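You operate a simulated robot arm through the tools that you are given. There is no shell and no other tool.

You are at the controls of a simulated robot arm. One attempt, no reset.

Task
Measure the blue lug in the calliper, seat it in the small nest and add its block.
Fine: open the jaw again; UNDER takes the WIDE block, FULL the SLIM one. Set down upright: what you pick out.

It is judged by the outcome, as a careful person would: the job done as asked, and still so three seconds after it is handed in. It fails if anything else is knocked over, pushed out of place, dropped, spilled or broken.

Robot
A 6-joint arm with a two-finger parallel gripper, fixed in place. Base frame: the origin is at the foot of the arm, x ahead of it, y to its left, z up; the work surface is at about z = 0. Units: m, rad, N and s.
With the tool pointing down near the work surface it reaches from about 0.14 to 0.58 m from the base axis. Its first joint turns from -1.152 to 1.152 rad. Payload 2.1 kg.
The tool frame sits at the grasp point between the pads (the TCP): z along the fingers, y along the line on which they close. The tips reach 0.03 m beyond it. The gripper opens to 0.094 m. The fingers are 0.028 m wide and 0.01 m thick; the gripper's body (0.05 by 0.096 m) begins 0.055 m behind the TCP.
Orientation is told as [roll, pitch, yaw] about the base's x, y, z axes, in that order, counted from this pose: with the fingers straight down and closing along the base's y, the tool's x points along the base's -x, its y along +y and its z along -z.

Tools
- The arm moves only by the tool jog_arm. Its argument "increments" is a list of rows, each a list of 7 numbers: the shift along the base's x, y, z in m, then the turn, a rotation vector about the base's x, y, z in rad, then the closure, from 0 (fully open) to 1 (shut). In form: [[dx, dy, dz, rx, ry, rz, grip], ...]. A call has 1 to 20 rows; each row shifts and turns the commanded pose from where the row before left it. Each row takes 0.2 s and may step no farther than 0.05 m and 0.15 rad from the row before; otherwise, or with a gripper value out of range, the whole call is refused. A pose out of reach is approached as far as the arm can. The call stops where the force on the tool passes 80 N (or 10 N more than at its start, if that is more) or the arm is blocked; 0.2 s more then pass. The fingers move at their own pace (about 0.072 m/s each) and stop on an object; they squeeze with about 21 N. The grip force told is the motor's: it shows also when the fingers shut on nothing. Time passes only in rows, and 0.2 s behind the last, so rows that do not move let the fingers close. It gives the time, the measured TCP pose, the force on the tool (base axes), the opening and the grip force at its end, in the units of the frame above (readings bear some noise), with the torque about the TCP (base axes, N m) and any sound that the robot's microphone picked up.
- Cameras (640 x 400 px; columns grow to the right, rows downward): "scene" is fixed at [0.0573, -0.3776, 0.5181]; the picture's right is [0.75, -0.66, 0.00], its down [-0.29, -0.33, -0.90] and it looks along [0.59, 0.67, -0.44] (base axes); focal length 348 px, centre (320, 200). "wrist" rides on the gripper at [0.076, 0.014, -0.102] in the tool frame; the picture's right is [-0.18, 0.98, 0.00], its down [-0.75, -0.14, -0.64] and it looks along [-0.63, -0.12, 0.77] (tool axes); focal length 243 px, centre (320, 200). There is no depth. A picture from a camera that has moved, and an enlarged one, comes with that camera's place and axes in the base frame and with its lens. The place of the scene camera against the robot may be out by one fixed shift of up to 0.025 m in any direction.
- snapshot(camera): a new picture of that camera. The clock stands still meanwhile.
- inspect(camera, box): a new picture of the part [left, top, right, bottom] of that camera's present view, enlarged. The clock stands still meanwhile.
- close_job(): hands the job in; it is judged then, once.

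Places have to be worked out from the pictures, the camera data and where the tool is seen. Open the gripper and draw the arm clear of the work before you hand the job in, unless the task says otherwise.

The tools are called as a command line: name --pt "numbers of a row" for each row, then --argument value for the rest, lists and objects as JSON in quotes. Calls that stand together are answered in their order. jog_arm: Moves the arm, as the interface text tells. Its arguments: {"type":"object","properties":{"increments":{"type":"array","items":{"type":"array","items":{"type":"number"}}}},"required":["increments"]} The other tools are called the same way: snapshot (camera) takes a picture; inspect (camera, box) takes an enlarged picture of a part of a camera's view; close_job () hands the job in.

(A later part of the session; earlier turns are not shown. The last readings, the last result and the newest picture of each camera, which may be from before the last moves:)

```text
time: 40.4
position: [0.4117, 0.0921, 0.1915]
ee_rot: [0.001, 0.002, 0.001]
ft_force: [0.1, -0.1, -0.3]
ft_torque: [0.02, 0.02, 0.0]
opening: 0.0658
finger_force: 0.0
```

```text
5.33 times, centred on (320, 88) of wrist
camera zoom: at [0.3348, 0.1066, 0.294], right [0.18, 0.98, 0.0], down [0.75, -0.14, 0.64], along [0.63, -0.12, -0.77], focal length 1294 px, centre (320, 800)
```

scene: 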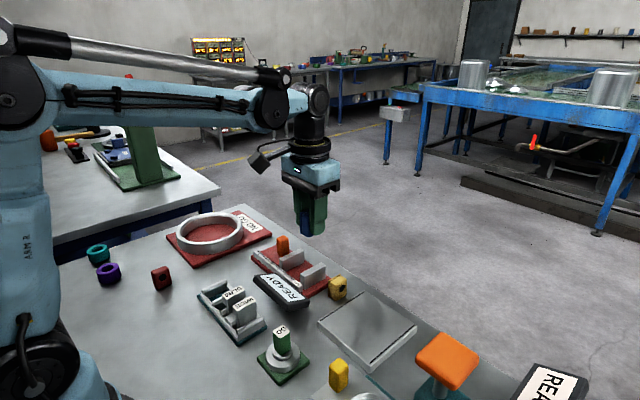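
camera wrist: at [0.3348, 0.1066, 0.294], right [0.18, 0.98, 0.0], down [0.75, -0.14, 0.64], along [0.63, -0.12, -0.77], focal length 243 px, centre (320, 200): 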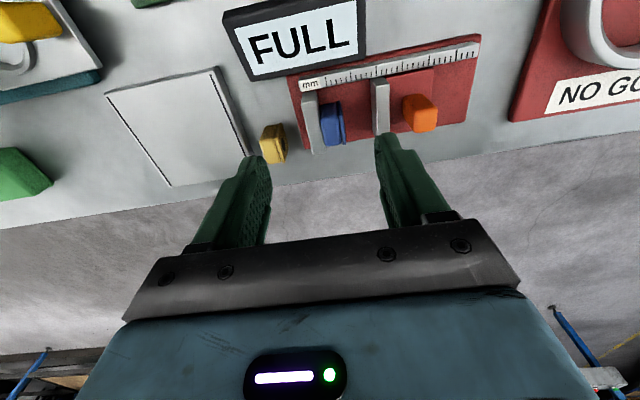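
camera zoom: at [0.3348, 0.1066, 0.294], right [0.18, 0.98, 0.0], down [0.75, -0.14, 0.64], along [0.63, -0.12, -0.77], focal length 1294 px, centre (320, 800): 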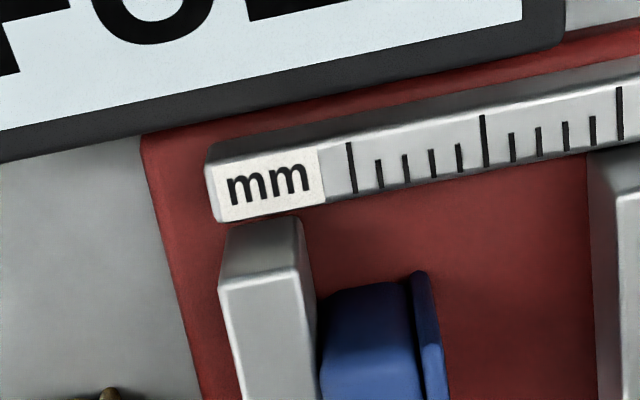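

inspect --camera "wrist" --box '[290, 80, 370, 160]'

```text
5.00 times, centred on (330, 120) of wrist
camera zoom: at [0.3348, 0.1066, 0.294], right [0.18, 0.98, 0.0], down [0.75, -0.14, 0.64], along [0.63, -0.12, -0.77], focal length 1213 px, centre (270, 600)
```

zoom: 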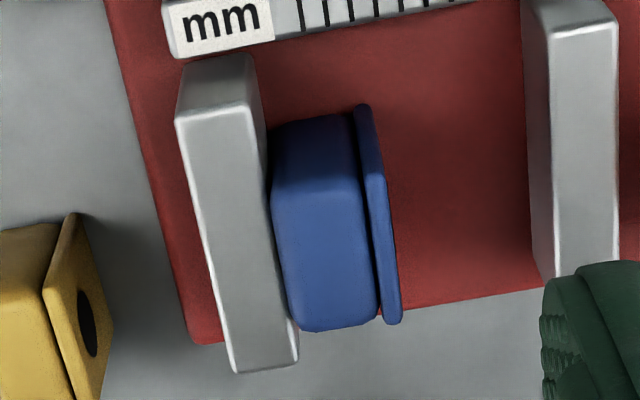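

The lug rests flat against the fixed jaw, about 23–24 mm thick by eye, with its top at z≈0.054. I'm still unsure which pocket is meant by "small nest", because lug plus SLIM needs about 34 mm, so I survey the rest of the bench before picking anything up.

jog_arm --pt "-0.04 -0.02 0.03 0 0 0 0" --pt "-0.045 -0.02 0.04 0 0 0 0" --pt "-0.045 -0.03 0.045 0 0 0 0" --pt "-0.03 -0.04 0.045 0 0 0 0" --pt "-0.02 -0.045 0.03 0 0 0 0" --pt "0 -0.045 0.0 0 0 0 0" --pt "0 -0.045 0.0 0 0 0 0" --pt "0 0 0 0 0 0 0"

snapshot --camera "wrist"

snapshot --camera "scene"

```text
refused: row 1 steps farther than a row can; nothing moved
```

```text
taken
camera wrist: at [0.3348, 0.1066, 0.294], right [0.18, 0.98, 0.0], down [0.75, -0.14, 0.64], along [0.63, -0.12, -0.77], focal length 243 px, centre (320, 200)
```

wrist: 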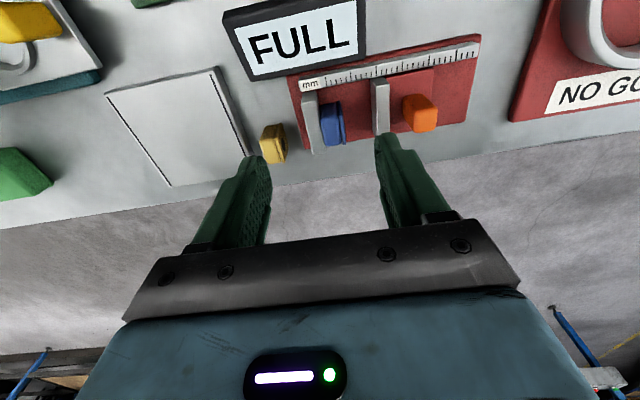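

```text
taken
```

scene: 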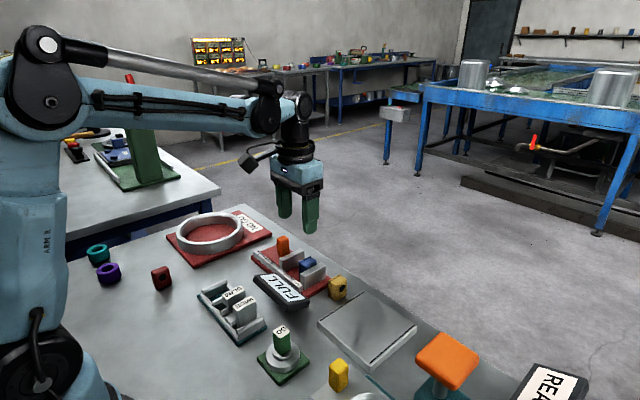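

That call was refused because the rows stepped too far, and nothing moved. I repeat the survey move with shorter steps.

jog_arm --pt "-0.03 -0.015 0.025 0 0 0 0" --pt "-0.03 -0.02 0.03 0 0 0 0" --pt "-0.03 -0.025 0.03 0 0 0 0" --pt "-0.03 -0.03 0.025 0 0 0 0" --pt "-0.03 -0.03 0.025 0 0 0 0" --pt "-0.02 -0.035 0.025 0 0 0 0" --pt "0 -0.045 0.01 0 0 0 0" --pt "0 -0.045 0.0 0 0 0 0" --pt "0 -0.045 0.0 0 0 0 0" --pt "0 0 0 0 0 0 0"

snapshot --camera "wrist"

```text
time: 42.6
position: [0.2419, -0.1985, 0.3636]
ee_rot: [0.002, 0.002, 0.0]
ft_force: [0.3, 0.4, -0.3]
ft_torque: [0.03, 0.02, 0.02]
opening: 0.0944
finger_force: 0.0
```

```text
taken
camera wrist: at [0.1657, -0.1835, 0.4661], right [0.18, 0.98, 0.0], down [0.75, -0.14, 0.64], along [0.63, -0.12, -0.77], focal length 243 px, centre (320, 200)
```

wrist: 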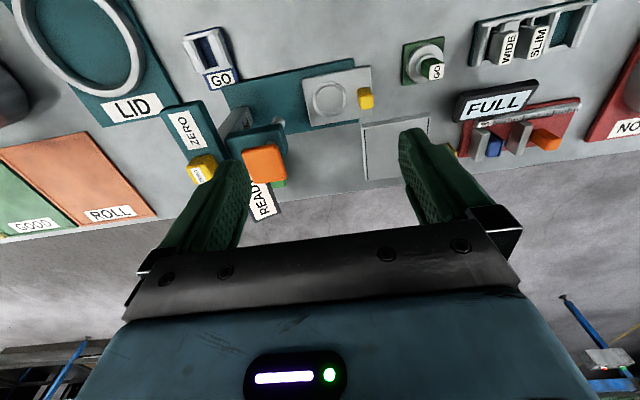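

The survey shows LID, GO slot, dial, ZERO press, ROLL/GOOD trays, but no second block rack so far. I yaw the camera to look along -y and see the near and right parts of the bench.

jog_arm --pt "0 0 0 0 0 -0.15 0" --pt "0 0 0 0 0 -0.15 0" --pt "0 0 0 0 0 -0.15 0" --pt "0 0 0 0 0 -0.15 0" --pt "0 0 0 0 0 -0.15 0" --pt "0 0 0 0 0 -0.15 0" --pt "0 0 0 0 0 -0.15 0" --pt "0 0 0 0 0 -0.15 0" --pt "0 0 0 0 0 -0.15 0" --pt "0 0 0 0 0 -0.15 0"

snapshot --camera "wrist"

```text
time: 44.8
position: [0.242, -0.1972, 0.3634]
ee_rot: [0.002, 0.001, -1.504]
ft_force: [0.5, 0.3, 0.3]
ft_torque: [0.02, 0.02, 0.0]
opening: 0.0939
finger_force: 0.0
```

```text
taken
camera wrist: at [0.2502, -0.1204, 0.4651], right [0.99, -0.12, 0.0], down [-0.09, -0.76, 0.64], along [-0.07, -0.64, -0.77], focal length 243 px, centre (320, 200)
```

wrist: 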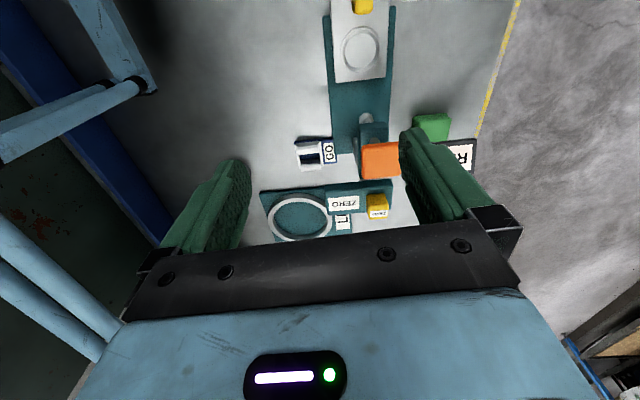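

Nothing like a second nest is here, so the rack holds the only two. I keep this yaw, which I need for the x-wise grip anyway, and fly to the +y side of the rack for a side view of pocket depths and block shanks.

jog_arm --pt "0 0.045 0 0 0 -0.066 0" --pt "0 0.045 0 0 0 0 0" --pt "0 0.045 0 0 0 0 0" --pt "0 0.045 0 0 0 0 0" --pt "0 0.045 0 0 0 0 0" --pt "0 0.045 0 0 0 0 0" --pt "0 0.045 0 0 0 0 0" --pt "0 0.045 0 0 0 0 0" --pt "0.01 0.04 -0.02 0 0 0 0" --pt "0.01 0.03 -0.03 0 0 0 0" --pt "0 0.02 -0.04 0 0 0 0" --pt "0 0 -0.04 0 0 0 0" --pt "0 0 -0.04 0 0 0 0" --pt "0 0 0 0 0 0 0"

snapshot --camera "wrist"

```text
time: 47.8
position: [0.2621, 0.2526, 0.1913]
ee_rot: [-0.001, 0.003, -1.565]
ft_force: [-0.1, -0.4, -0.8]
ft_torque: [0.02, 0.0, -0.02]
opening: 0.0941
finger_force: 0.0
```

```text
taken
camera wrist: at [0.2754, 0.3288, 0.2941], right [0.98, -0.18, 0.0], down [-0.14, -0.76, 0.64], along [-0.11, -0.63, -0.77], focal length 243 px, centre (320, 200)
```

wrist: 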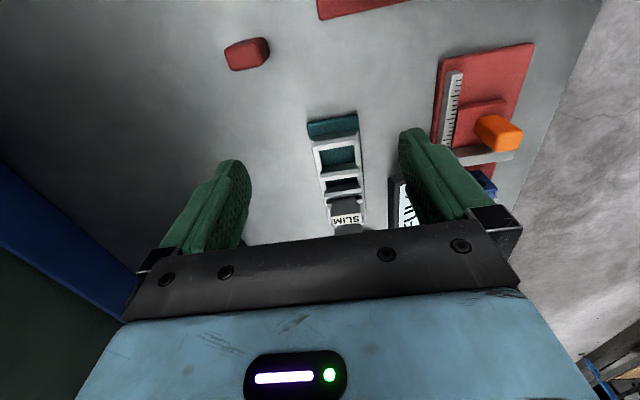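

I enlarge the rack from this side.

inspect --camera "wrist" --box '[280, 105, 400, 240]'

inspect --camera "wrist" --box '[300, 160, 380, 235]'

```text
2.96 times, centred on (340, 172) of wrist
camera zoom: at [0.2754, 0.3288, 0.2941], right [0.98, -0.18, 0.0], down [-0.14, -0.76, 0.64], along [-0.11, -0.63, -0.77], focal length 719 px, centre (261, 282)
```

zoom: 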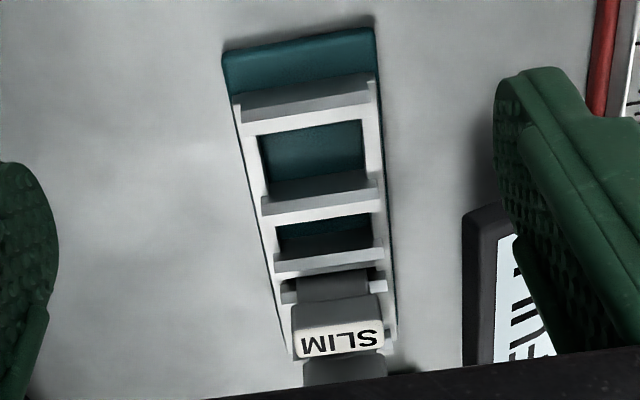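

```text
5.33 times, centred on (340, 198) of wrist
camera zoom: at [0.2754, 0.3288, 0.2941], right [0.98, -0.18, 0.0], down [-0.14, -0.76, 0.64], along [-0.11, -0.63, -0.77], focal length 1294 px, centre (213, 213)
```

zoom: 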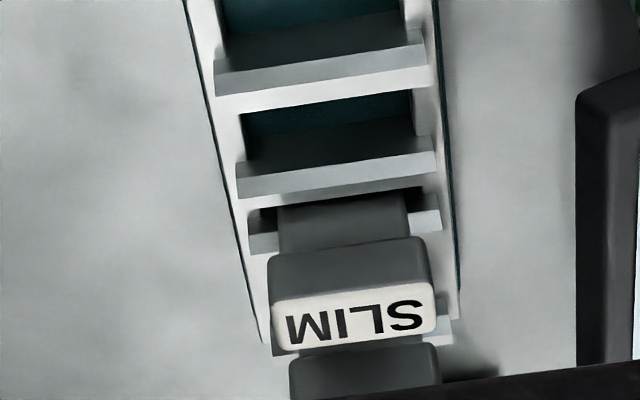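

I zoom in further on the dividers to separate the chamfers, tops and pocket floors.

inspect --camera "wrist" --box '[305, 120, 375, 170]'

inspect --camera "wrist" --box '[310, 160, 380, 210]'

```text
8.00 times, centred on (340, 145) of wrist
camera zoom: at [0.2754, 0.3288, 0.2941], right [0.98, -0.18, 0.0], down [-0.14, -0.76, 0.64], along [-0.11, -0.63, -0.77], focal length 1941 px, centre (160, 640)
```

zoom: 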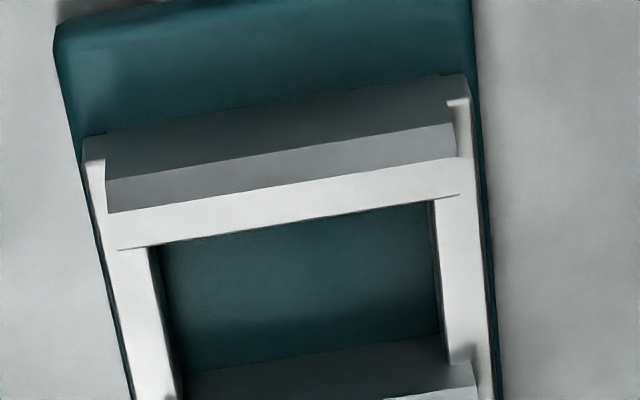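

```text
8.00 times, centred on (345, 185) of wrist
camera zoom: at [0.2754, 0.3288, 0.2941], right [0.98, -0.18, 0.0], down [-0.14, -0.76, 0.64], along [-0.11, -0.63, -0.77], focal length 1941 px, centre (120, 320)
```

zoom: 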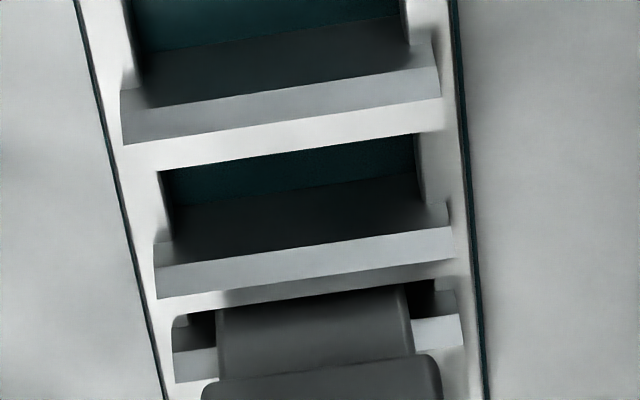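

The pockets measure about 22 mm (C) and about 35.5 mm (D), divider tops at z≈0.029 with 3.7 mm chamfers, and SLIM's shank is about 34 mm long in x. To compare sizes properly I take one close top view straight over these pockets, with the fingers kept above the block heads.

jog_arm --pt "0 0 0.03 0 0 0.15 0" --pt "0 0 0.02 0 0 0.15 0" --pt "0 0 0 0 0 0.15 0" --pt "0 -0.01 0 0 0 0.15 0" --pt "0 -0.01 0 0 0 0.15 0" --pt "0 -0.02 0 0 0 0.15 0" --pt "0 -0.02 0 0 0 0.15 0" --pt "0 -0.02 0 0 0 0.15 0" --pt "0 -0.02 0 0 0 0.15 0" --pt "0 -0.02 0 0 0 0.15 0" --pt "0.01 0 -0.03 0 0.1 0.066 0" --pt "0.01 0 -0.04 0 0.1 0 0" --pt "0.0 0 -0.03 0 0.1 0 0" --pt "0 0 0 0 0 0 0"

snapshot --camera "wrist"

```text
time: 50.8
position: [0.281, 0.1339, 0.142]
ee_rot: [-0.001, 0.302, 0.003]
ft_force: [0.3, 0.2, -0.2]
ft_torque: [0.01, 0.05, -0.01]
opening: 0.0935
finger_force: 0.0
```

```text
taken
camera wrist: at [0.2384, 0.1481, 0.2626], right [0.18, 0.98, -0.06], down [0.91, -0.14, 0.39], along [0.37, -0.12, -0.92], focal length 243 px, centre (320, 200)
```

wrist: 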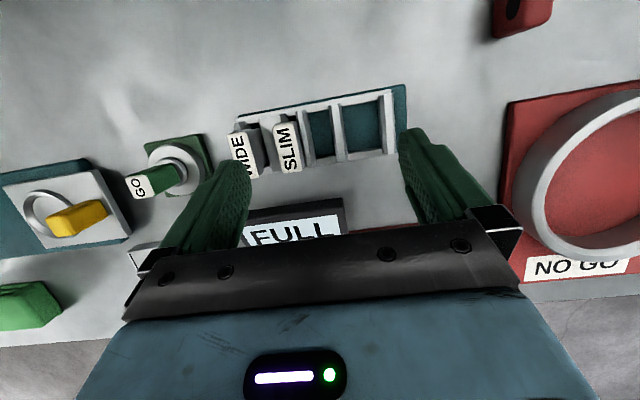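

I enlarge the two empty pockets and the block stores from here.

inspect --camera "wrist" --box '[296, 85, 406, 165]'

inspect --camera "wrist" --box '[230, 100, 320, 180]'

```text
5.00 times, centred on (351, 125) of wrist
camera zoom: at [0.2384, 0.1481, 0.2626], right [0.18, 0.98, -0.06], down [0.91, -0.14, 0.39], along [0.37, -0.12, -0.92], focal length 1213 px, centre (165, 575)
```

zoom: 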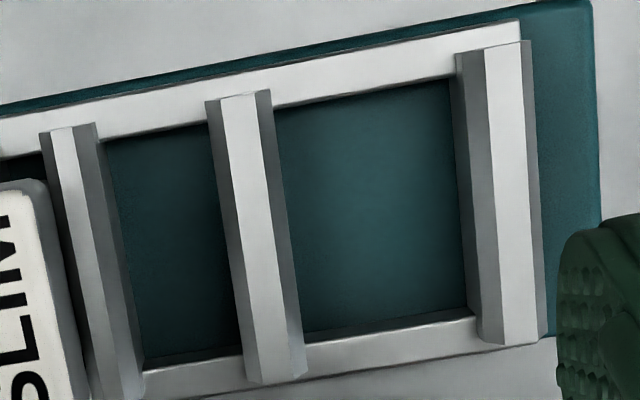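

```text
5.00 times, centred on (275, 140) of wrist
camera zoom: at [0.2384, 0.1481, 0.2626], right [0.18, 0.98, -0.06], down [0.91, -0.14, 0.39], along [0.37, -0.12, -0.92], focal length 1213 px, centre (545, 500)
```

zoom: 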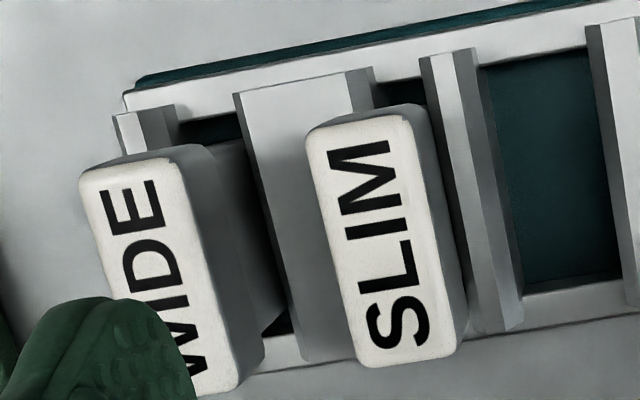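

Refined from this view: C ≈ 21–22 mm, D ≈ 36 mm, SLIM store ≈ 8.3 mm, WIDE store ≈ 11.7 mm. The gripper's 27.9 mm and the calliper's ≈23 mm disagree, so I look at the lug's profile once more from the scene camera.

inspect --camera "scene" --box '[285, 245, 335, 290]'

inspect --camera "scene" --box '[195, 270, 275, 350]'

```text
8.89 times, centred on (310, 268) of scene
camera zoom: at [0.0573, -0.3776, 0.5181], right [0.75, -0.66, 0.0], down [-0.29, -0.33, -0.9], along [0.59, 0.67, -0.44], focal length 3091 px, centre (409, -400)
```

zoom: 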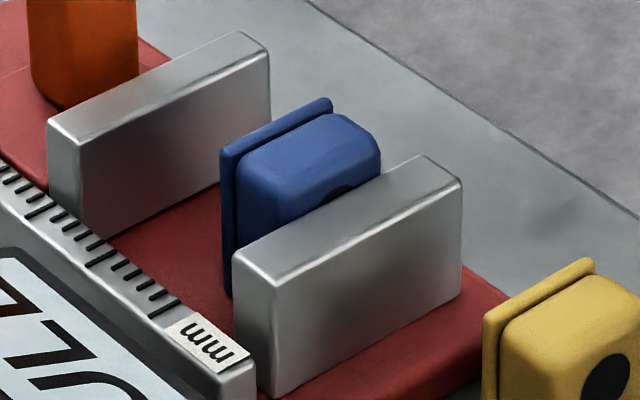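

```text
5.00 times, centred on (235, 310) of scene
camera zoom: at [0.0573, -0.3776, 0.5181], right [0.75, -0.66, 0.0], down [-0.29, -0.33, -0.9], along [0.59, 0.67, -0.44], focal length 1739 px, centre (745, -350)
```

zoom: 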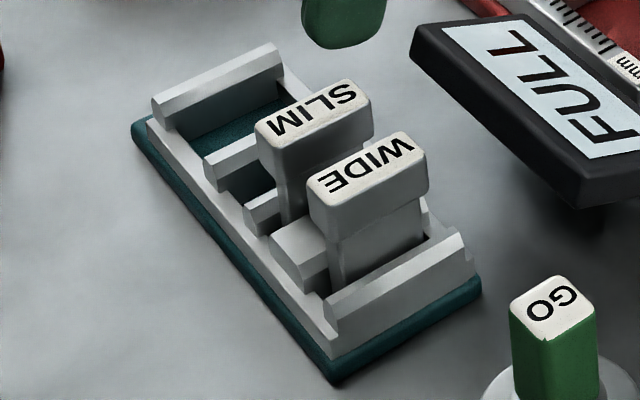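

The profile shows nothing overhanging. I now go back to the lug for an x-wise grip, tool yawed -90°, offset slightly to +y so the fingers miss the fixed jaw. That's the grip I need for any nest, and it lets me compare the lug with the pockets directly.

jog_arm --pt "0 0 0.03 0 -0.15 0 0" --pt "0 0 0.03 0 -0.152 0 0" --pt "0.0155 -0.0028 0 0 0 -0.145 0" --pt "0.0155 -0.0028 0 0 0 -0.145 0" --pt "0.0155 -0.0028 0 0 0 -0.145 0" --pt "0.0155 -0.0028 0 0 0 -0.145 0.1" --pt "0.0155 -0.0028 0 0 0 -0.145 0.2" --pt "0.0155 -0.0028 0 0 0 -0.145 0.3" --pt "0.0155 -0.0028 0 0 0 -0.145 0.4" --pt "0.0155 -0.0028 0 0 0 -0.145 0.4" --pt "0.0155 -0.0028 0 0 0 -0.145 0.4" --pt "0.0155 -0.0028 0 0 0 -0.145 0.4" --pt "0.008 0 0 0 0 -0.124 0.4" --pt "0 0 0 0 0 0 0.4"

snapshot --camera "wrist"

```text
refused: row 2 steps farther than a row can; nothing moved
```

```text
taken
camera wrist: at [0.2384, 0.1481, 0.2626], right [0.18, 0.98, -0.06], down [0.91, -0.14, 0.39], along [0.37, -0.12, -0.92], focal length 243 px, centre (320, 200)
```

wrist: 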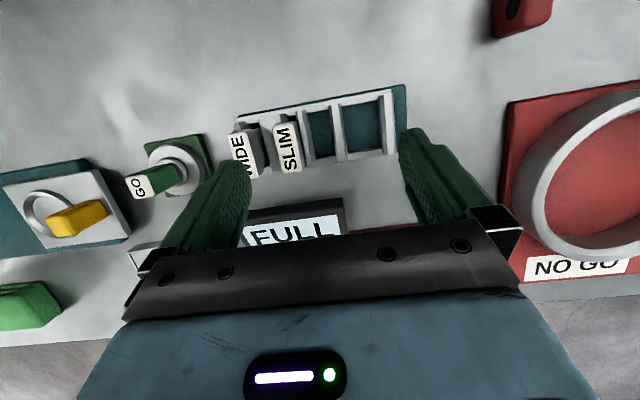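

One turn exceeded 0.15 rad, so nothing moved. I resend it with smaller turns.

jog_arm --pt "0 0 0.03 0 -0.145 0 0" --pt "0 0 0.03 0 -0.145 0 0" --pt "0.0155 -0.0028 0 0 -0.01 -0.14 0" --pt "0.0155 -0.0028 0 0 0 -0.145 0" --pt "0.0155 -0.0028 0 0 0 -0.145 0" --pt "0.0155 -0.0028 0 0 0 -0.145 0.1" --pt "0.0155 -0.0028 0 0 0 -0.145 0.2" --pt "0.0155 -0.0028 0 0 0 -0.145 0.3" --pt "0.0155 -0.0028 0 0 0 -0.145 0.4" --pt "0.0155 -0.0028 0 0 0 -0.145 0.4" --pt "0.0155 -0.0028 0 0 0 -0.145 0.4" --pt "0.0155 -0.0028 0 0 0 -0.145 0.4" --pt "0.008 0 0 0 0 -0.124 0.4" --pt "0 0 0 0 0 0 0.4"

snapshot --camera "wrist"

```text
time: 53.8
position: [0.4453, 0.105, 0.2016]
ee_rot: [0.002, 0.001, -1.571]
ft_force: [0.0, 0.6, -0.2]
ft_torque: [0.0, 0.02, 0.0]
opening: 0.0564
finger_force: 0.1
```

```text
taken
camera wrist: at [0.4588, 0.1805, 0.3047], right [0.98, -0.19, 0.0], down [-0.14, -0.75, 0.64], along [-0.12, -0.63, -0.77], focal length 243 px, centre (320, 200)
```

wrist: 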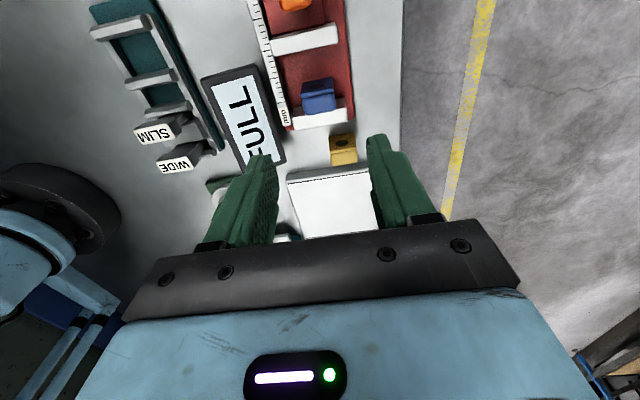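

The tool is above the lug with the fingers closing along x. I enlarge the lug to fine-tune the x centre.

inspect --camera "wrist" --box '[260, 60, 370, 140]'

inspect --camera "wrist" --box '[80, 0, 230, 110]'

```text
5.00 times, centred on (315, 100) of wrist
camera zoom: at [0.4588, 0.1805, 0.3047], right [0.98, -0.19, 0.0], down [-0.14, -0.75, 0.64], along [-0.12, -0.63, -0.77], focal length 1213 px, centre (345, 700)
```

zoom: 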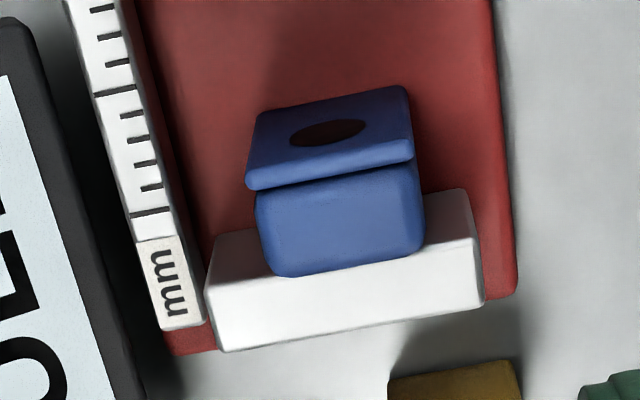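

```text
3.64 times, centred on (155, 55) of wrist
camera zoom: at [0.4588, 0.1805, 0.3047], right [0.98, -0.19, 0.0], down [-0.14, -0.75, 0.64], along [-0.12, -0.63, -0.77], focal length 882 px, centre (920, 727)
```

zoom: 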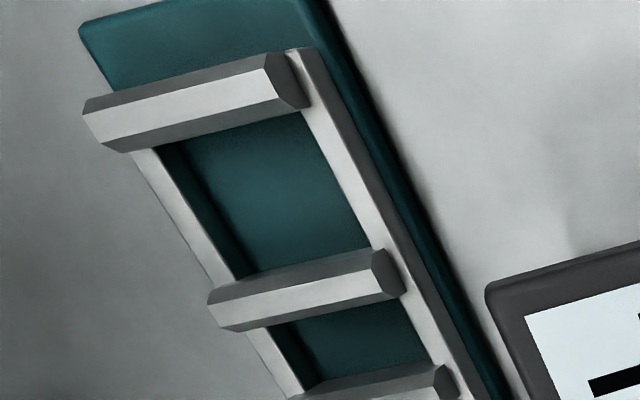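

The lug spans x 0.426–0.459 (centre 0.4425) and y 0.087–0.110, so about 23 mm thick, agreeing with the calliper travel. I shift x, set the opening to 44 mm and descend until the tips are at z≈0.036.

jog_arm --pt "-0.0028 0.0005 -0.03 0 0 0 0.532" --pt "0 0 -0.04 0 0 0 0.532" --pt "0 0 -0.03 0 0 0 0.532" --pt "0 0 -0.02 0 0 0 0.532" --pt "0 0 0 0 0 0 0.532"

snapshot --camera "wrist"

inspect --camera "wrist" --box '[240, 80, 400, 200]'

inspect --camera "scene" --box '[260, 200, 360, 290]'

```text
time: 55.0
position: [0.4422, 0.1052, 0.0833]
ee_rot: [0.0, 0.001, -1.569]
ft_force: [0.4, 0.3, -0.4]
ft_torque: [0.01, -0.01, 0.01]
opening: 0.044
finger_force: 0.1
```

```text
taken
camera wrist: at [0.4559, 0.1808, 0.1855], right [0.98, -0.18, 0.0], down [-0.14, -0.75, 0.64], along [-0.12, -0.63, -0.77], focal length 243 px, centre (320, 200)
```

wrist: 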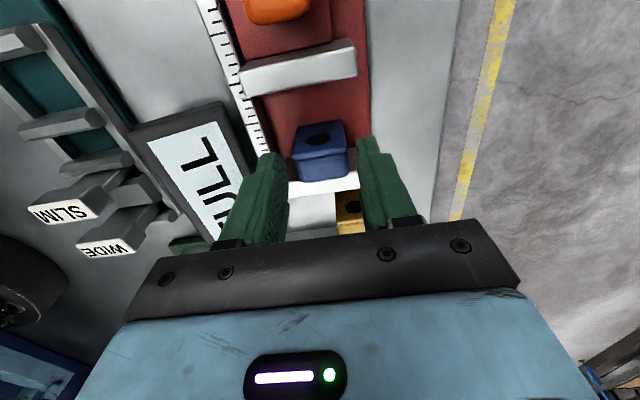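

```text
3.33 times, centred on (320, 140) of wrist
camera zoom: at [0.4559, 0.1808, 0.1855], right [0.98, -0.18, 0.0], down [-0.14, -0.75, 0.64], along [-0.12, -0.63, -0.77], focal length 809 px, centre (320, 400)
```

zoom: 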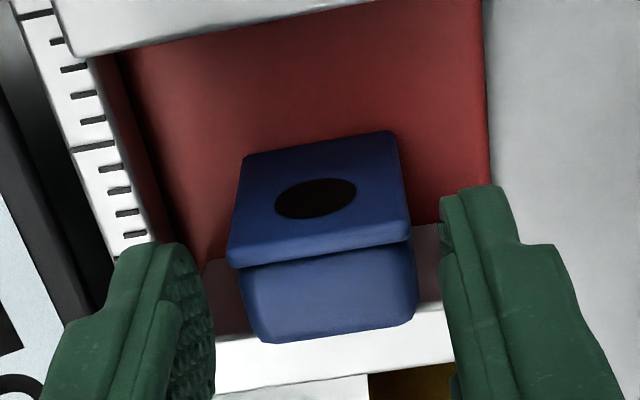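

```text
4.44 times, centred on (310, 245) of scene
camera zoom: at [0.0573, -0.3776, 0.5181], right [0.75, -0.66, 0.0], down [-0.29, -0.33, -0.9], along [0.59, 0.67, -0.44], focal length 1546 px, centre (364, 0)
```

zoom: 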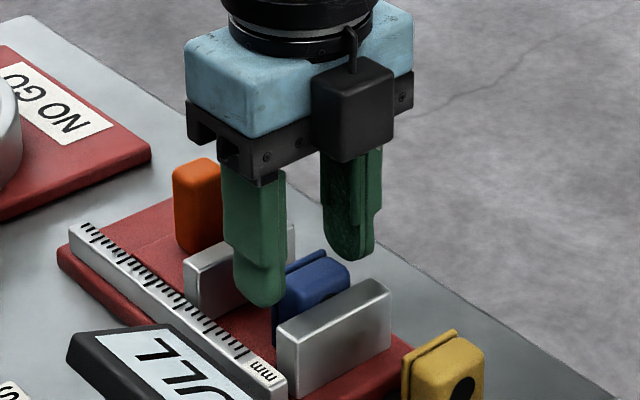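

The lug is between the fingers and the tips are clear of jaw and ruler. I descend the last 17 mm and close on it.

jog_arm --pt "0 0 -0.009 0 0 0 0.532" --pt "0 0 -0.008 0 0 0 0.532" --pt "0 0 0 0 0 0 0.532"

inspect --camera "wrist" --box '[240, 80, 400, 200]'

inspect --camera "scene" --box '[270, 210, 350, 290]'

```text
time: 55.8
position: [0.4416, 0.1056, 0.0658]
ee_rot: [-0.001, 0.003, -1.568]
ft_force: [0.7, 1.1, 0.2]
ft_torque: [0.02, -0.01, 0.0]
opening: 0.044
finger_force: 0.1
```

```text
3.33 times, centred on (320, 140) of wrist
camera zoom: at [0.4558, 0.1812, 0.1684], right [0.98, -0.18, 0.0], down [-0.14, -0.75, 0.64], along [-0.12, -0.63, -0.77], focal length 809 px, centre (320, 400)
```

zoom: 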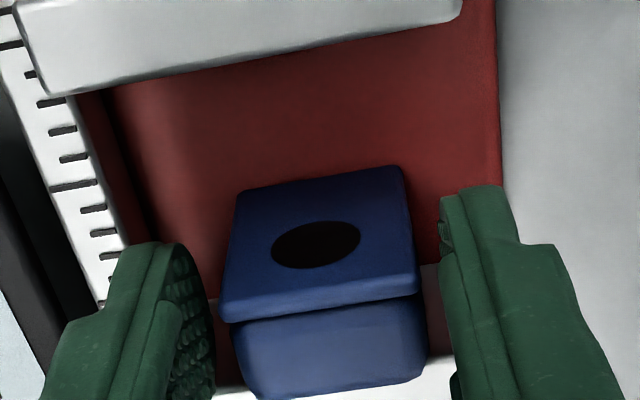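

```text
5.00 times, centred on (310, 250) of scene
camera zoom: at [0.0573, -0.3776, 0.5181], right [0.75, -0.66, 0.0], down [-0.29, -0.33, -0.9], along [0.59, 0.67, -0.44], focal length 1739 px, centre (370, -50)
```

zoom: 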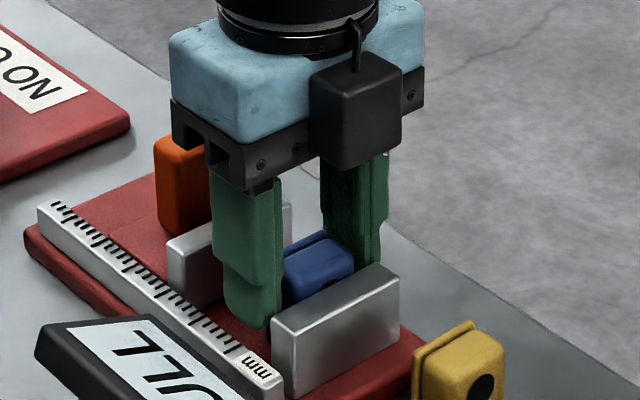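

The fingers flank the lug along x. I close on it.

jog_arm --pt "0 0 0 0 0 0 0.6" --pt "0 0 0 0 0 0 0.68" --pt "0 0 0 0 0 0 0.8" --pt "0 0 0 0 0 0 0.9" --pt "0 0 0 0 0 0 0.9"

inspect --camera "wrist" --box '[240, 80, 400, 200]'

```text
time: 57.0
position: [0.4418, 0.1049, 0.0662]
ee_rot: [0.0, 0.001, -1.568]
ft_force: [-0.6, 1.0, -0.4]
ft_torque: [-0.02, -0.01, 0.01]
opening: 0.0336
finger_force: 20.7
```

```text
3.33 times, centred on (320, 140) of wrist
camera zoom: at [0.4558, 0.1811, 0.1685], right [0.98, -0.18, 0.0], down [-0.14, -0.75, 0.64], along [-0.12, -0.63, -0.77], focal length 809 px, centre (320, 400)
```

zoom: 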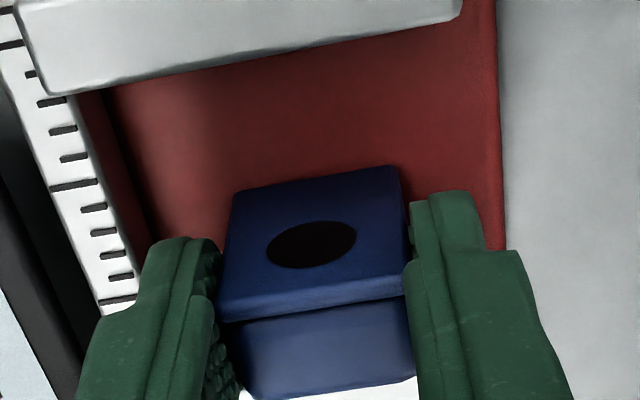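

The x-grip reads 33.6 mm against 33 mm by eye, so the views are to scale and the lug is about 23 mm thick in y. I lift it straight up clear of the calliper.

jog_arm --pt "0 0.0 0.01 0 0 0 0.9" --pt "0 0 0.03 0 0 0 0.9" --pt "0 0 0.04 0 0 0 0.9" --pt "0 0 0.03 0 0 0 0.9" --pt "0 0 0 0 0 0 0.9"

snapshot --camera "wrist"

snapshot --camera "scene"

```text
time: 58.2
position: [0.4418, 0.1042, 0.1772]
ee_rot: [-0.001, 0.002, -1.568]
ft_force: [-0.6, 0.6, -0.9]
ft_torque: [-0.03, 0.02, 0.01]
opening: 0.0335
finger_force: 21.1
```

```text
taken
camera wrist: at [0.4557, 0.1807, 0.2794], right [0.98, -0.18, 0.0], down [-0.14, -0.75, 0.64], along [-0.12, -0.63, -0.77], focal length 243 px, centre (320, 200)
```

wrist: 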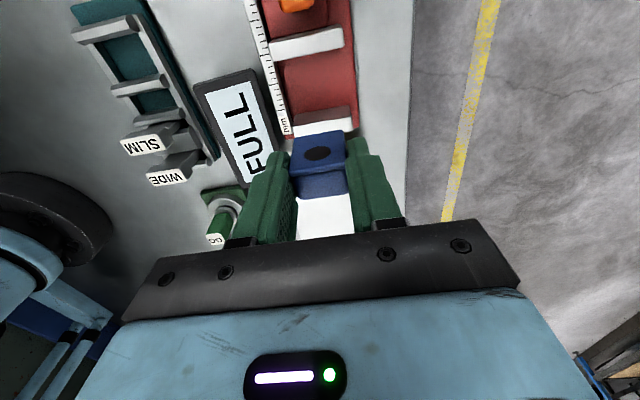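

```text
taken
```

scene: 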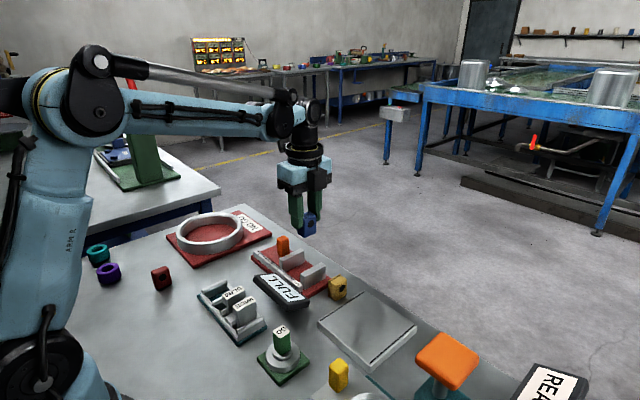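

The lug is held cleanly, so I carry it over to the rack at safe height.

inspect --camera "scene" --box '[280, 190, 340, 250]'

jog_arm --pt "-0.0343 0.0112 0 0 0 0 0.9" --pt "-0.0343 0.0112 0 0 0 0 0.9" --pt "-0.0343 0.0112 0 0 0 0 0.9" --pt "-0.0343 0.0112 0 0 0 0 0.9" --pt "-0.0344 0.0112 0 0 0 -0.002 0.9" --pt "0 0 -0.03 0 0 0 0.9" --pt "0 0 0 0 0 0 0.9"

snapshot --camera "wrist"

inspect --camera "scene" --box '[180, 220, 300, 330]'

```text
6.67 times, centred on (310, 220) of scene
camera zoom: at [0.0573, -0.3776, 0.5181], right [0.75, -0.66, 0.0], down [-0.29, -0.33, -0.9], along [0.59, 0.67, -0.44], focal length 2318 px, centre (387, 67)
```

zoom: 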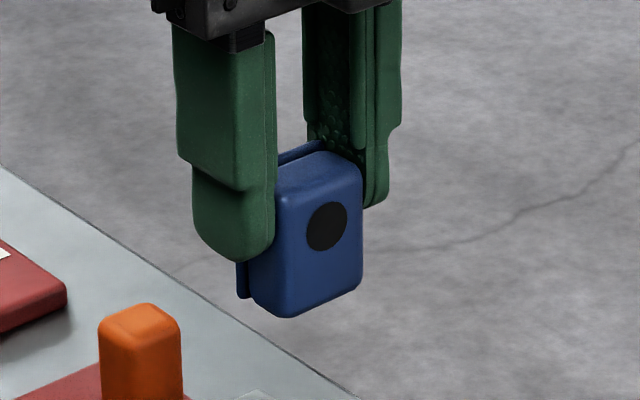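

```text
time: 59.8
position: [0.2705, 0.1612, 0.1434]
ee_rot: [-0.001, 0.001, -1.572]
ft_force: [-0.1, 0.4, -1.4]
ft_torque: [-0.03, -0.02, 0.03]
opening: 0.0336
finger_force: 20.8
```

```text
taken
camera wrist: at [0.2846, 0.2374, 0.248], right [0.98, -0.19, 0.0], down [-0.14, -0.75, 0.64], along [-0.12, -0.63, -0.77], focal length 243 px, centre (320, 200)
```

wrist: 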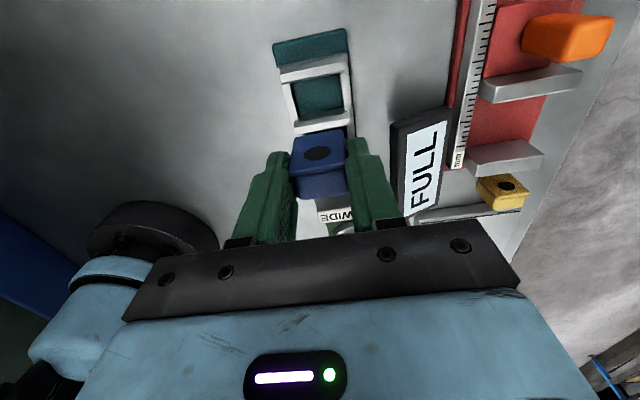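

```text
3.64 times, centred on (240, 275) of scene
camera zoom: at [0.0573, -0.3776, 0.5181], right [0.75, -0.66, 0.0], down [-0.29, -0.33, -0.9], along [0.59, 0.67, -0.44], focal length 1265 px, centre (611, -73)
```

zoom: 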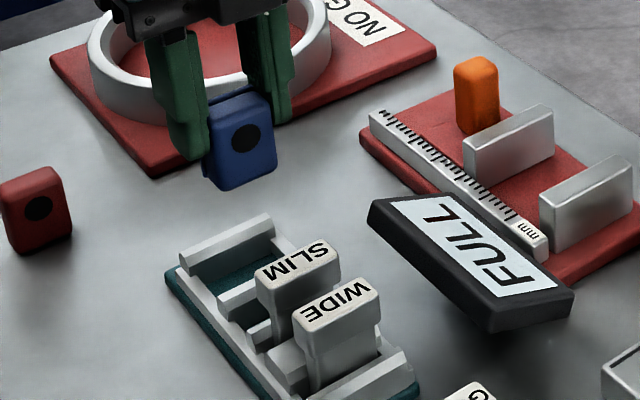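

Lug and rack are in view together. I bring the lug just above the small pocket C, bottom about 6 mm over the divider tops, to compare its width with the pocket.

jog_arm --pt "0 -0.0122 0 0 0 0 0.9" --pt "0 -0.0122 0 0 0 0 0.9" --pt "0 0 -0.02 0 0 0 0.9" --pt "0 0 -0.02 0 0 0 0.9" --pt "0 0 -0.014 0 0 0 0.9" --pt "0 0 0 0 0 0 0.9"

snapshot --camera "wrist"

inspect --camera "wrist" --box '[250, 60, 390, 200]'

inspect --camera "scene" --box '[190, 250, 280, 330]'

```text
time: 61.2
position: [0.2702, 0.1377, 0.0918]
ee_rot: [0.0, 0.002, -1.573]
ft_force: [-0.4, 0.2, -0.4]
ft_torque: [0.0, -0.01, -0.01]
opening: 0.0335
finger_force: 21.4
```

```text
taken
camera wrist: at [0.2849, 0.2132, 0.1939], right [0.98, -0.18, 0.0], down [-0.14, -0.75, 0.64], along [-0.12, -0.63, -0.77], focal length 243 px, centre (320, 200)
```

wrist: 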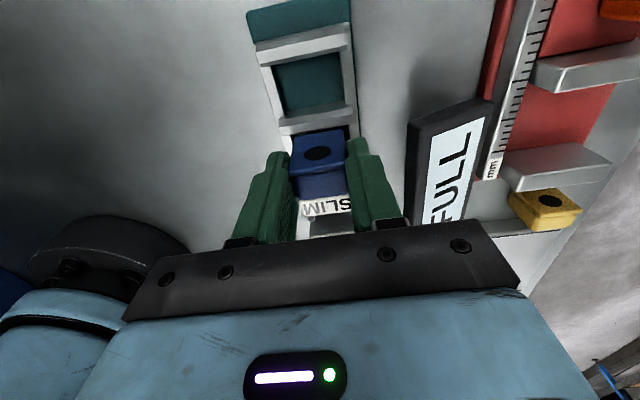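

```text
2.86 times, centred on (320, 130) of wrist
camera zoom: at [0.2849, 0.2132, 0.1939], right [0.98, -0.18, 0.0], down [-0.14, -0.75, 0.64], along [-0.12, -0.63, -0.77], focal length 693 px, centre (320, 400)
```

zoom: 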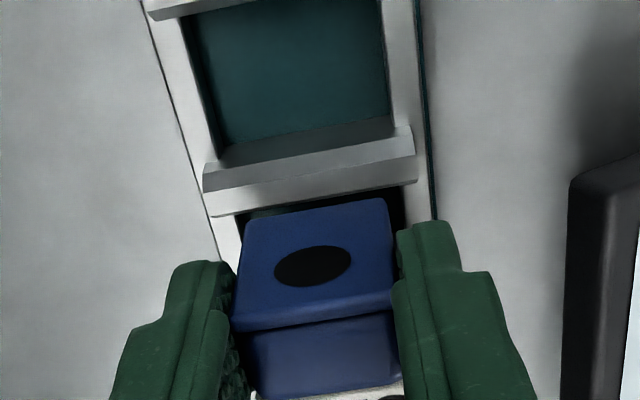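

```text
5.00 times, centred on (235, 290) of scene
camera zoom: at [0.0573, -0.3776, 0.5181], right [0.75, -0.66, 0.0], down [-0.29, -0.33, -0.9], along [0.59, 0.67, -0.44], focal length 1739 px, centre (745, -250)
```

zoom: 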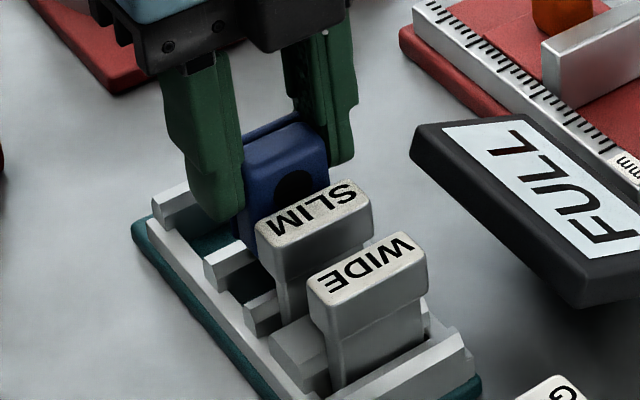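

From this close range the lug measures about 21–23 mm against a pocket of about 22 mm, too close to call by eye. I test it gently, lowering in small steps while watching the force.

jog_arm --pt "0 -0.0005 -0.004 0 0 0 0.9" --pt "0 0 -0.004 0 0 0 0.9" --pt "0 0 0 0 0 0 0.9"

jog_arm --pt "0 0 -0.002 0 0 0 0.9" --pt "0 0 0 0 0 0 0.9"

inspect --camera "scene" --box '[190, 250, 280, 330]'

inspect --camera "wrist" --box '[250, 60, 390, 200]'

```text
time: 62.0
position: [0.2701, 0.1369, 0.0841]
ee_rot: [-0.002, -0.001, -1.572]
ft_force: [-2.2, -1.4, 15.1]
ft_torque: [0.08, 0.05, 0.01]
opening: 0.0335
finger_force: 20.8
```

```text
time: 62.6
position: [0.2704, 0.1358, 0.0813]
ee_rot: [0.001, 0.003, -1.573]
ft_force: [-0.4, -0.9, 14.5]
ft_torque: [0.0, 0.05, 0.02]
opening: 0.0335
finger_force: 20.9
```

```text
5.00 times, centred on (235, 290) of scene
camera zoom: at [0.0573, -0.3776, 0.5181], right [0.75, -0.66, 0.0], down [-0.29, -0.33, -0.9], along [0.59, 0.67, -0.44], focal length 1739 px, centre (745, -250)
```

zoom: 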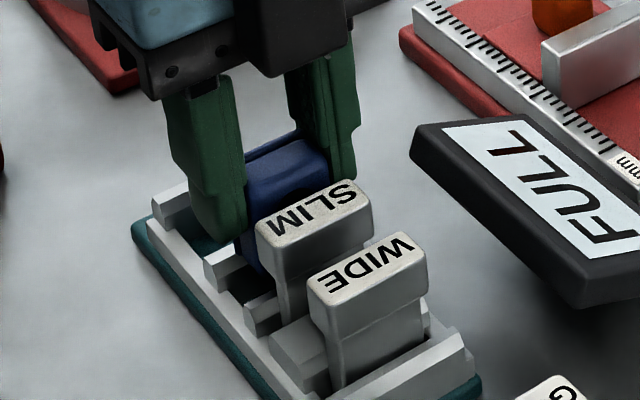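

```text
2.86 times, centred on (320, 130) of wrist
camera zoom: at [0.2845, 0.2126, 0.1843], right [0.98, -0.19, 0.0], down [-0.14, -0.75, 0.64], along [-0.12, -0.63, -0.77], focal length 693 px, centre (320, 400)
```

zoom: 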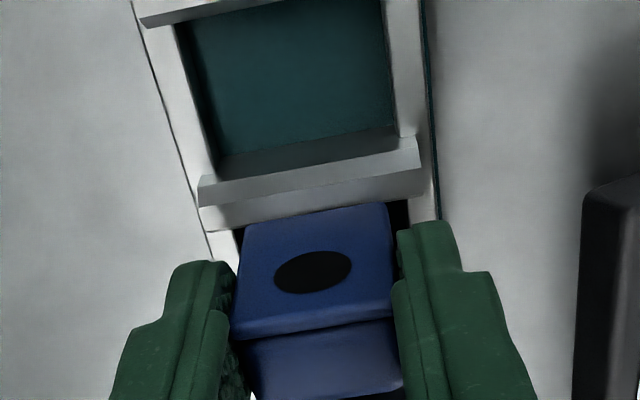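

The lug landed on something at about the divider-top height (15 N, slipping in the grip) rather than entering. The flange side seems to be over D2's edge, so I lift a little, shift 2 mm to -y and feel again.

jog_arm --pt "0 0 0.005 0 0 0 0.9" --pt "0 -0.002 0 0 0 0 0.9" --pt "0 0 0 0 0 0 0.9"

jog_arm --pt "0 0 -0.003 0 0 0 0.9" --pt "0 0 0 0 0 0 0.9"

jog_arm --pt "0 0 -0.0015 0 0 0 0.9" --pt "0 0 0 0 0 0 0.9"

jog_arm --pt "0 0 -0.0015 0 0 0 0.9" --pt "0 0 0 0 0 0 0.9"

```text
time: 63.4
position: [0.2706, 0.1355, 0.086]
ee_rot: [-0.001, 0.001, -1.57]
ft_force: [0.1, 0.5, -0.4]
ft_torque: [0.02, -0.01, -0.03]
opening: 0.0334
finger_force: 21.0
```

```text
time: 64.0
position: [0.2692, 0.1341, 0.0831]
ee_rot: [0.001, 0.0, -1.57]
ft_force: [-0.6, 0.0, -0.1]
ft_torque: [0.02, 0.01, 0.0]
opening: 0.0336
finger_force: 20.2
```

```text
time: 64.6
position: [0.2707, 0.1351, 0.0816]
ee_rot: [-0.001, 0.002, -1.572]
ft_force: [-0.1, -0.1, -0.4]
ft_torque: [-0.01, 0.01, -0.01]
opening: 0.0338
finger_force: 20.5
```

```text
time: 65.2
position: [0.2706, 0.1354, 0.0803]
ee_rot: [0.001, 0.001, -1.572]
ft_force: [0.3, -0.5, -1.2]
ft_torque: [-0.03, 0.0, -0.01]
opening: 0.0333
finger_force: 21.3
```

There's no contact yet at a lower height than before. I continue in 1.5 mm steps.

jog_arm --pt "0 0 -0.0015 0 0 0 0.9" --pt "0 0 0 0 0 0 0.9"

jog_arm --pt "0 0 -0.0015 0 0 0 0.9" --pt "0 0 0 0 0 0 0.9"

jog_arm --pt "0 0 -0.0015 0 0 0 0.9" --pt "0 0 0 0 0 0 0.9"

inspect --camera "wrist" --box '[250, 60, 390, 200]'

inspect --camera "scene" --box '[190, 250, 280, 330]'

```text
time: 65.8
position: [0.269, 0.1332, 0.0778]
ee_rot: [-0.001, 0.002, -1.573]
ft_force: [0.0, -0.9, 10.6]
ft_torque: [-0.12, -0.01, -0.07]
opening: 0.0335
finger_force: 21.5
```

```text
time: 66.4
position: [0.2713, 0.1345, 0.0776]
ee_rot: [0.0, 0.003, -1.57]
ft_force: [-0.4, -0.3, 26.6]
ft_torque: [-0.1, 0.0, -0.02]
opening: 0.0339
finger_force: 20.9
```

```text
time: 67.0
position: [0.2692, 0.1338, 0.0762]
ee_rot: [-0.002, 0.001, -1.57]
ft_force: [-4.4, -1.1, 72.1]
ft_torque: [-0.31, 0.14, -0.02]
opening: 0.0341
finger_force: 21.2
```

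```text
2.86 times, centred on (320, 130) of wrist
camera zoom: at [0.2846, 0.2105, 0.1793], right [0.98, -0.18, 0.0], down [-0.14, -0.75, 0.64], along [-0.12, -0.63, -0.77], focal length 693 px, centre (320, 400)
```

zoom: 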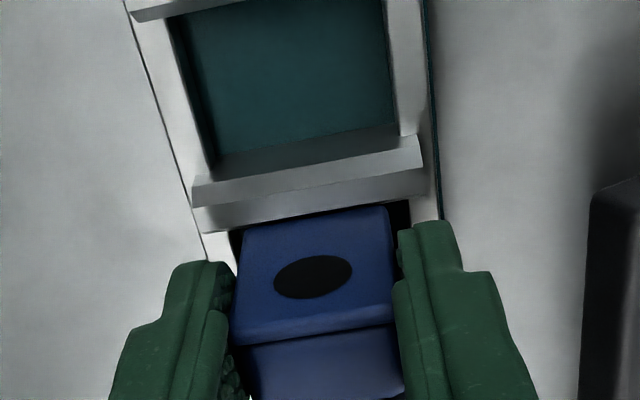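

```text
5.00 times, centred on (235, 290) of scene
camera zoom: at [0.0571, -0.3777, 0.518], right [0.75, -0.66, 0.0], down [-0.29, -0.33, -0.9], along [0.59, 0.67, -0.44], focal length 1739 px, centre (745, -250)
```

zoom: 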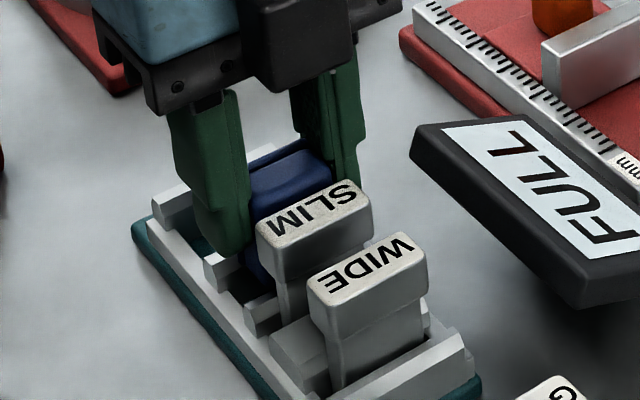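

The force jumped to 72 N, far more than friction slip, so I back off upward at once.

jog_arm --pt "0 0 0.002 0 0 0 0.9" --pt "0 0 0.003 0 0 0 0.9" --pt "0 0 0.003 0 0 0 0.9" --pt "0 0 0 0 0 0 0.9"

snapshot --camera "wrist"

inspect --camera "scene" --box '[180, 240, 290, 345]'

```text
time: 68.0
position: [0.2695, 0.134, 0.0834]
ee_rot: [0.001, 0.001, -1.572]
ft_force: [0.0, 0.5, 0.2]
ft_torque: [0.0, -0.04, 0.02]
opening: 0.0339
finger_force: 20.7
```

```text
taken
camera wrist: at [0.2841, 0.2103, 0.1864], right [0.98, -0.18, 0.0], down [-0.14, -0.75, 0.64], along [-0.12, -0.63, -0.77], focal length 243 px, centre (320, 200)
```

wrist: 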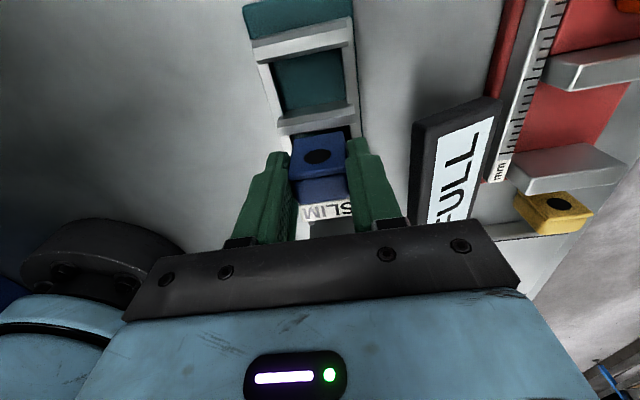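

```text
3.81 times, centred on (235, 292) of scene
camera zoom: at [0.0573, -0.3776, 0.5181], right [0.75, -0.66, 0.0], down [-0.29, -0.33, -0.9], along [0.59, 0.67, -0.44], focal length 1325 px, centre (644, -152)
```

zoom: 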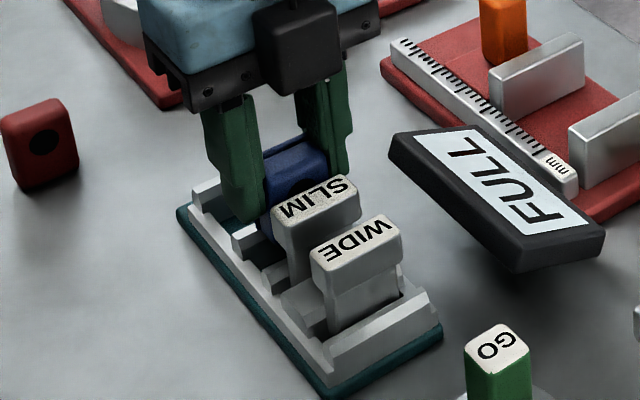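

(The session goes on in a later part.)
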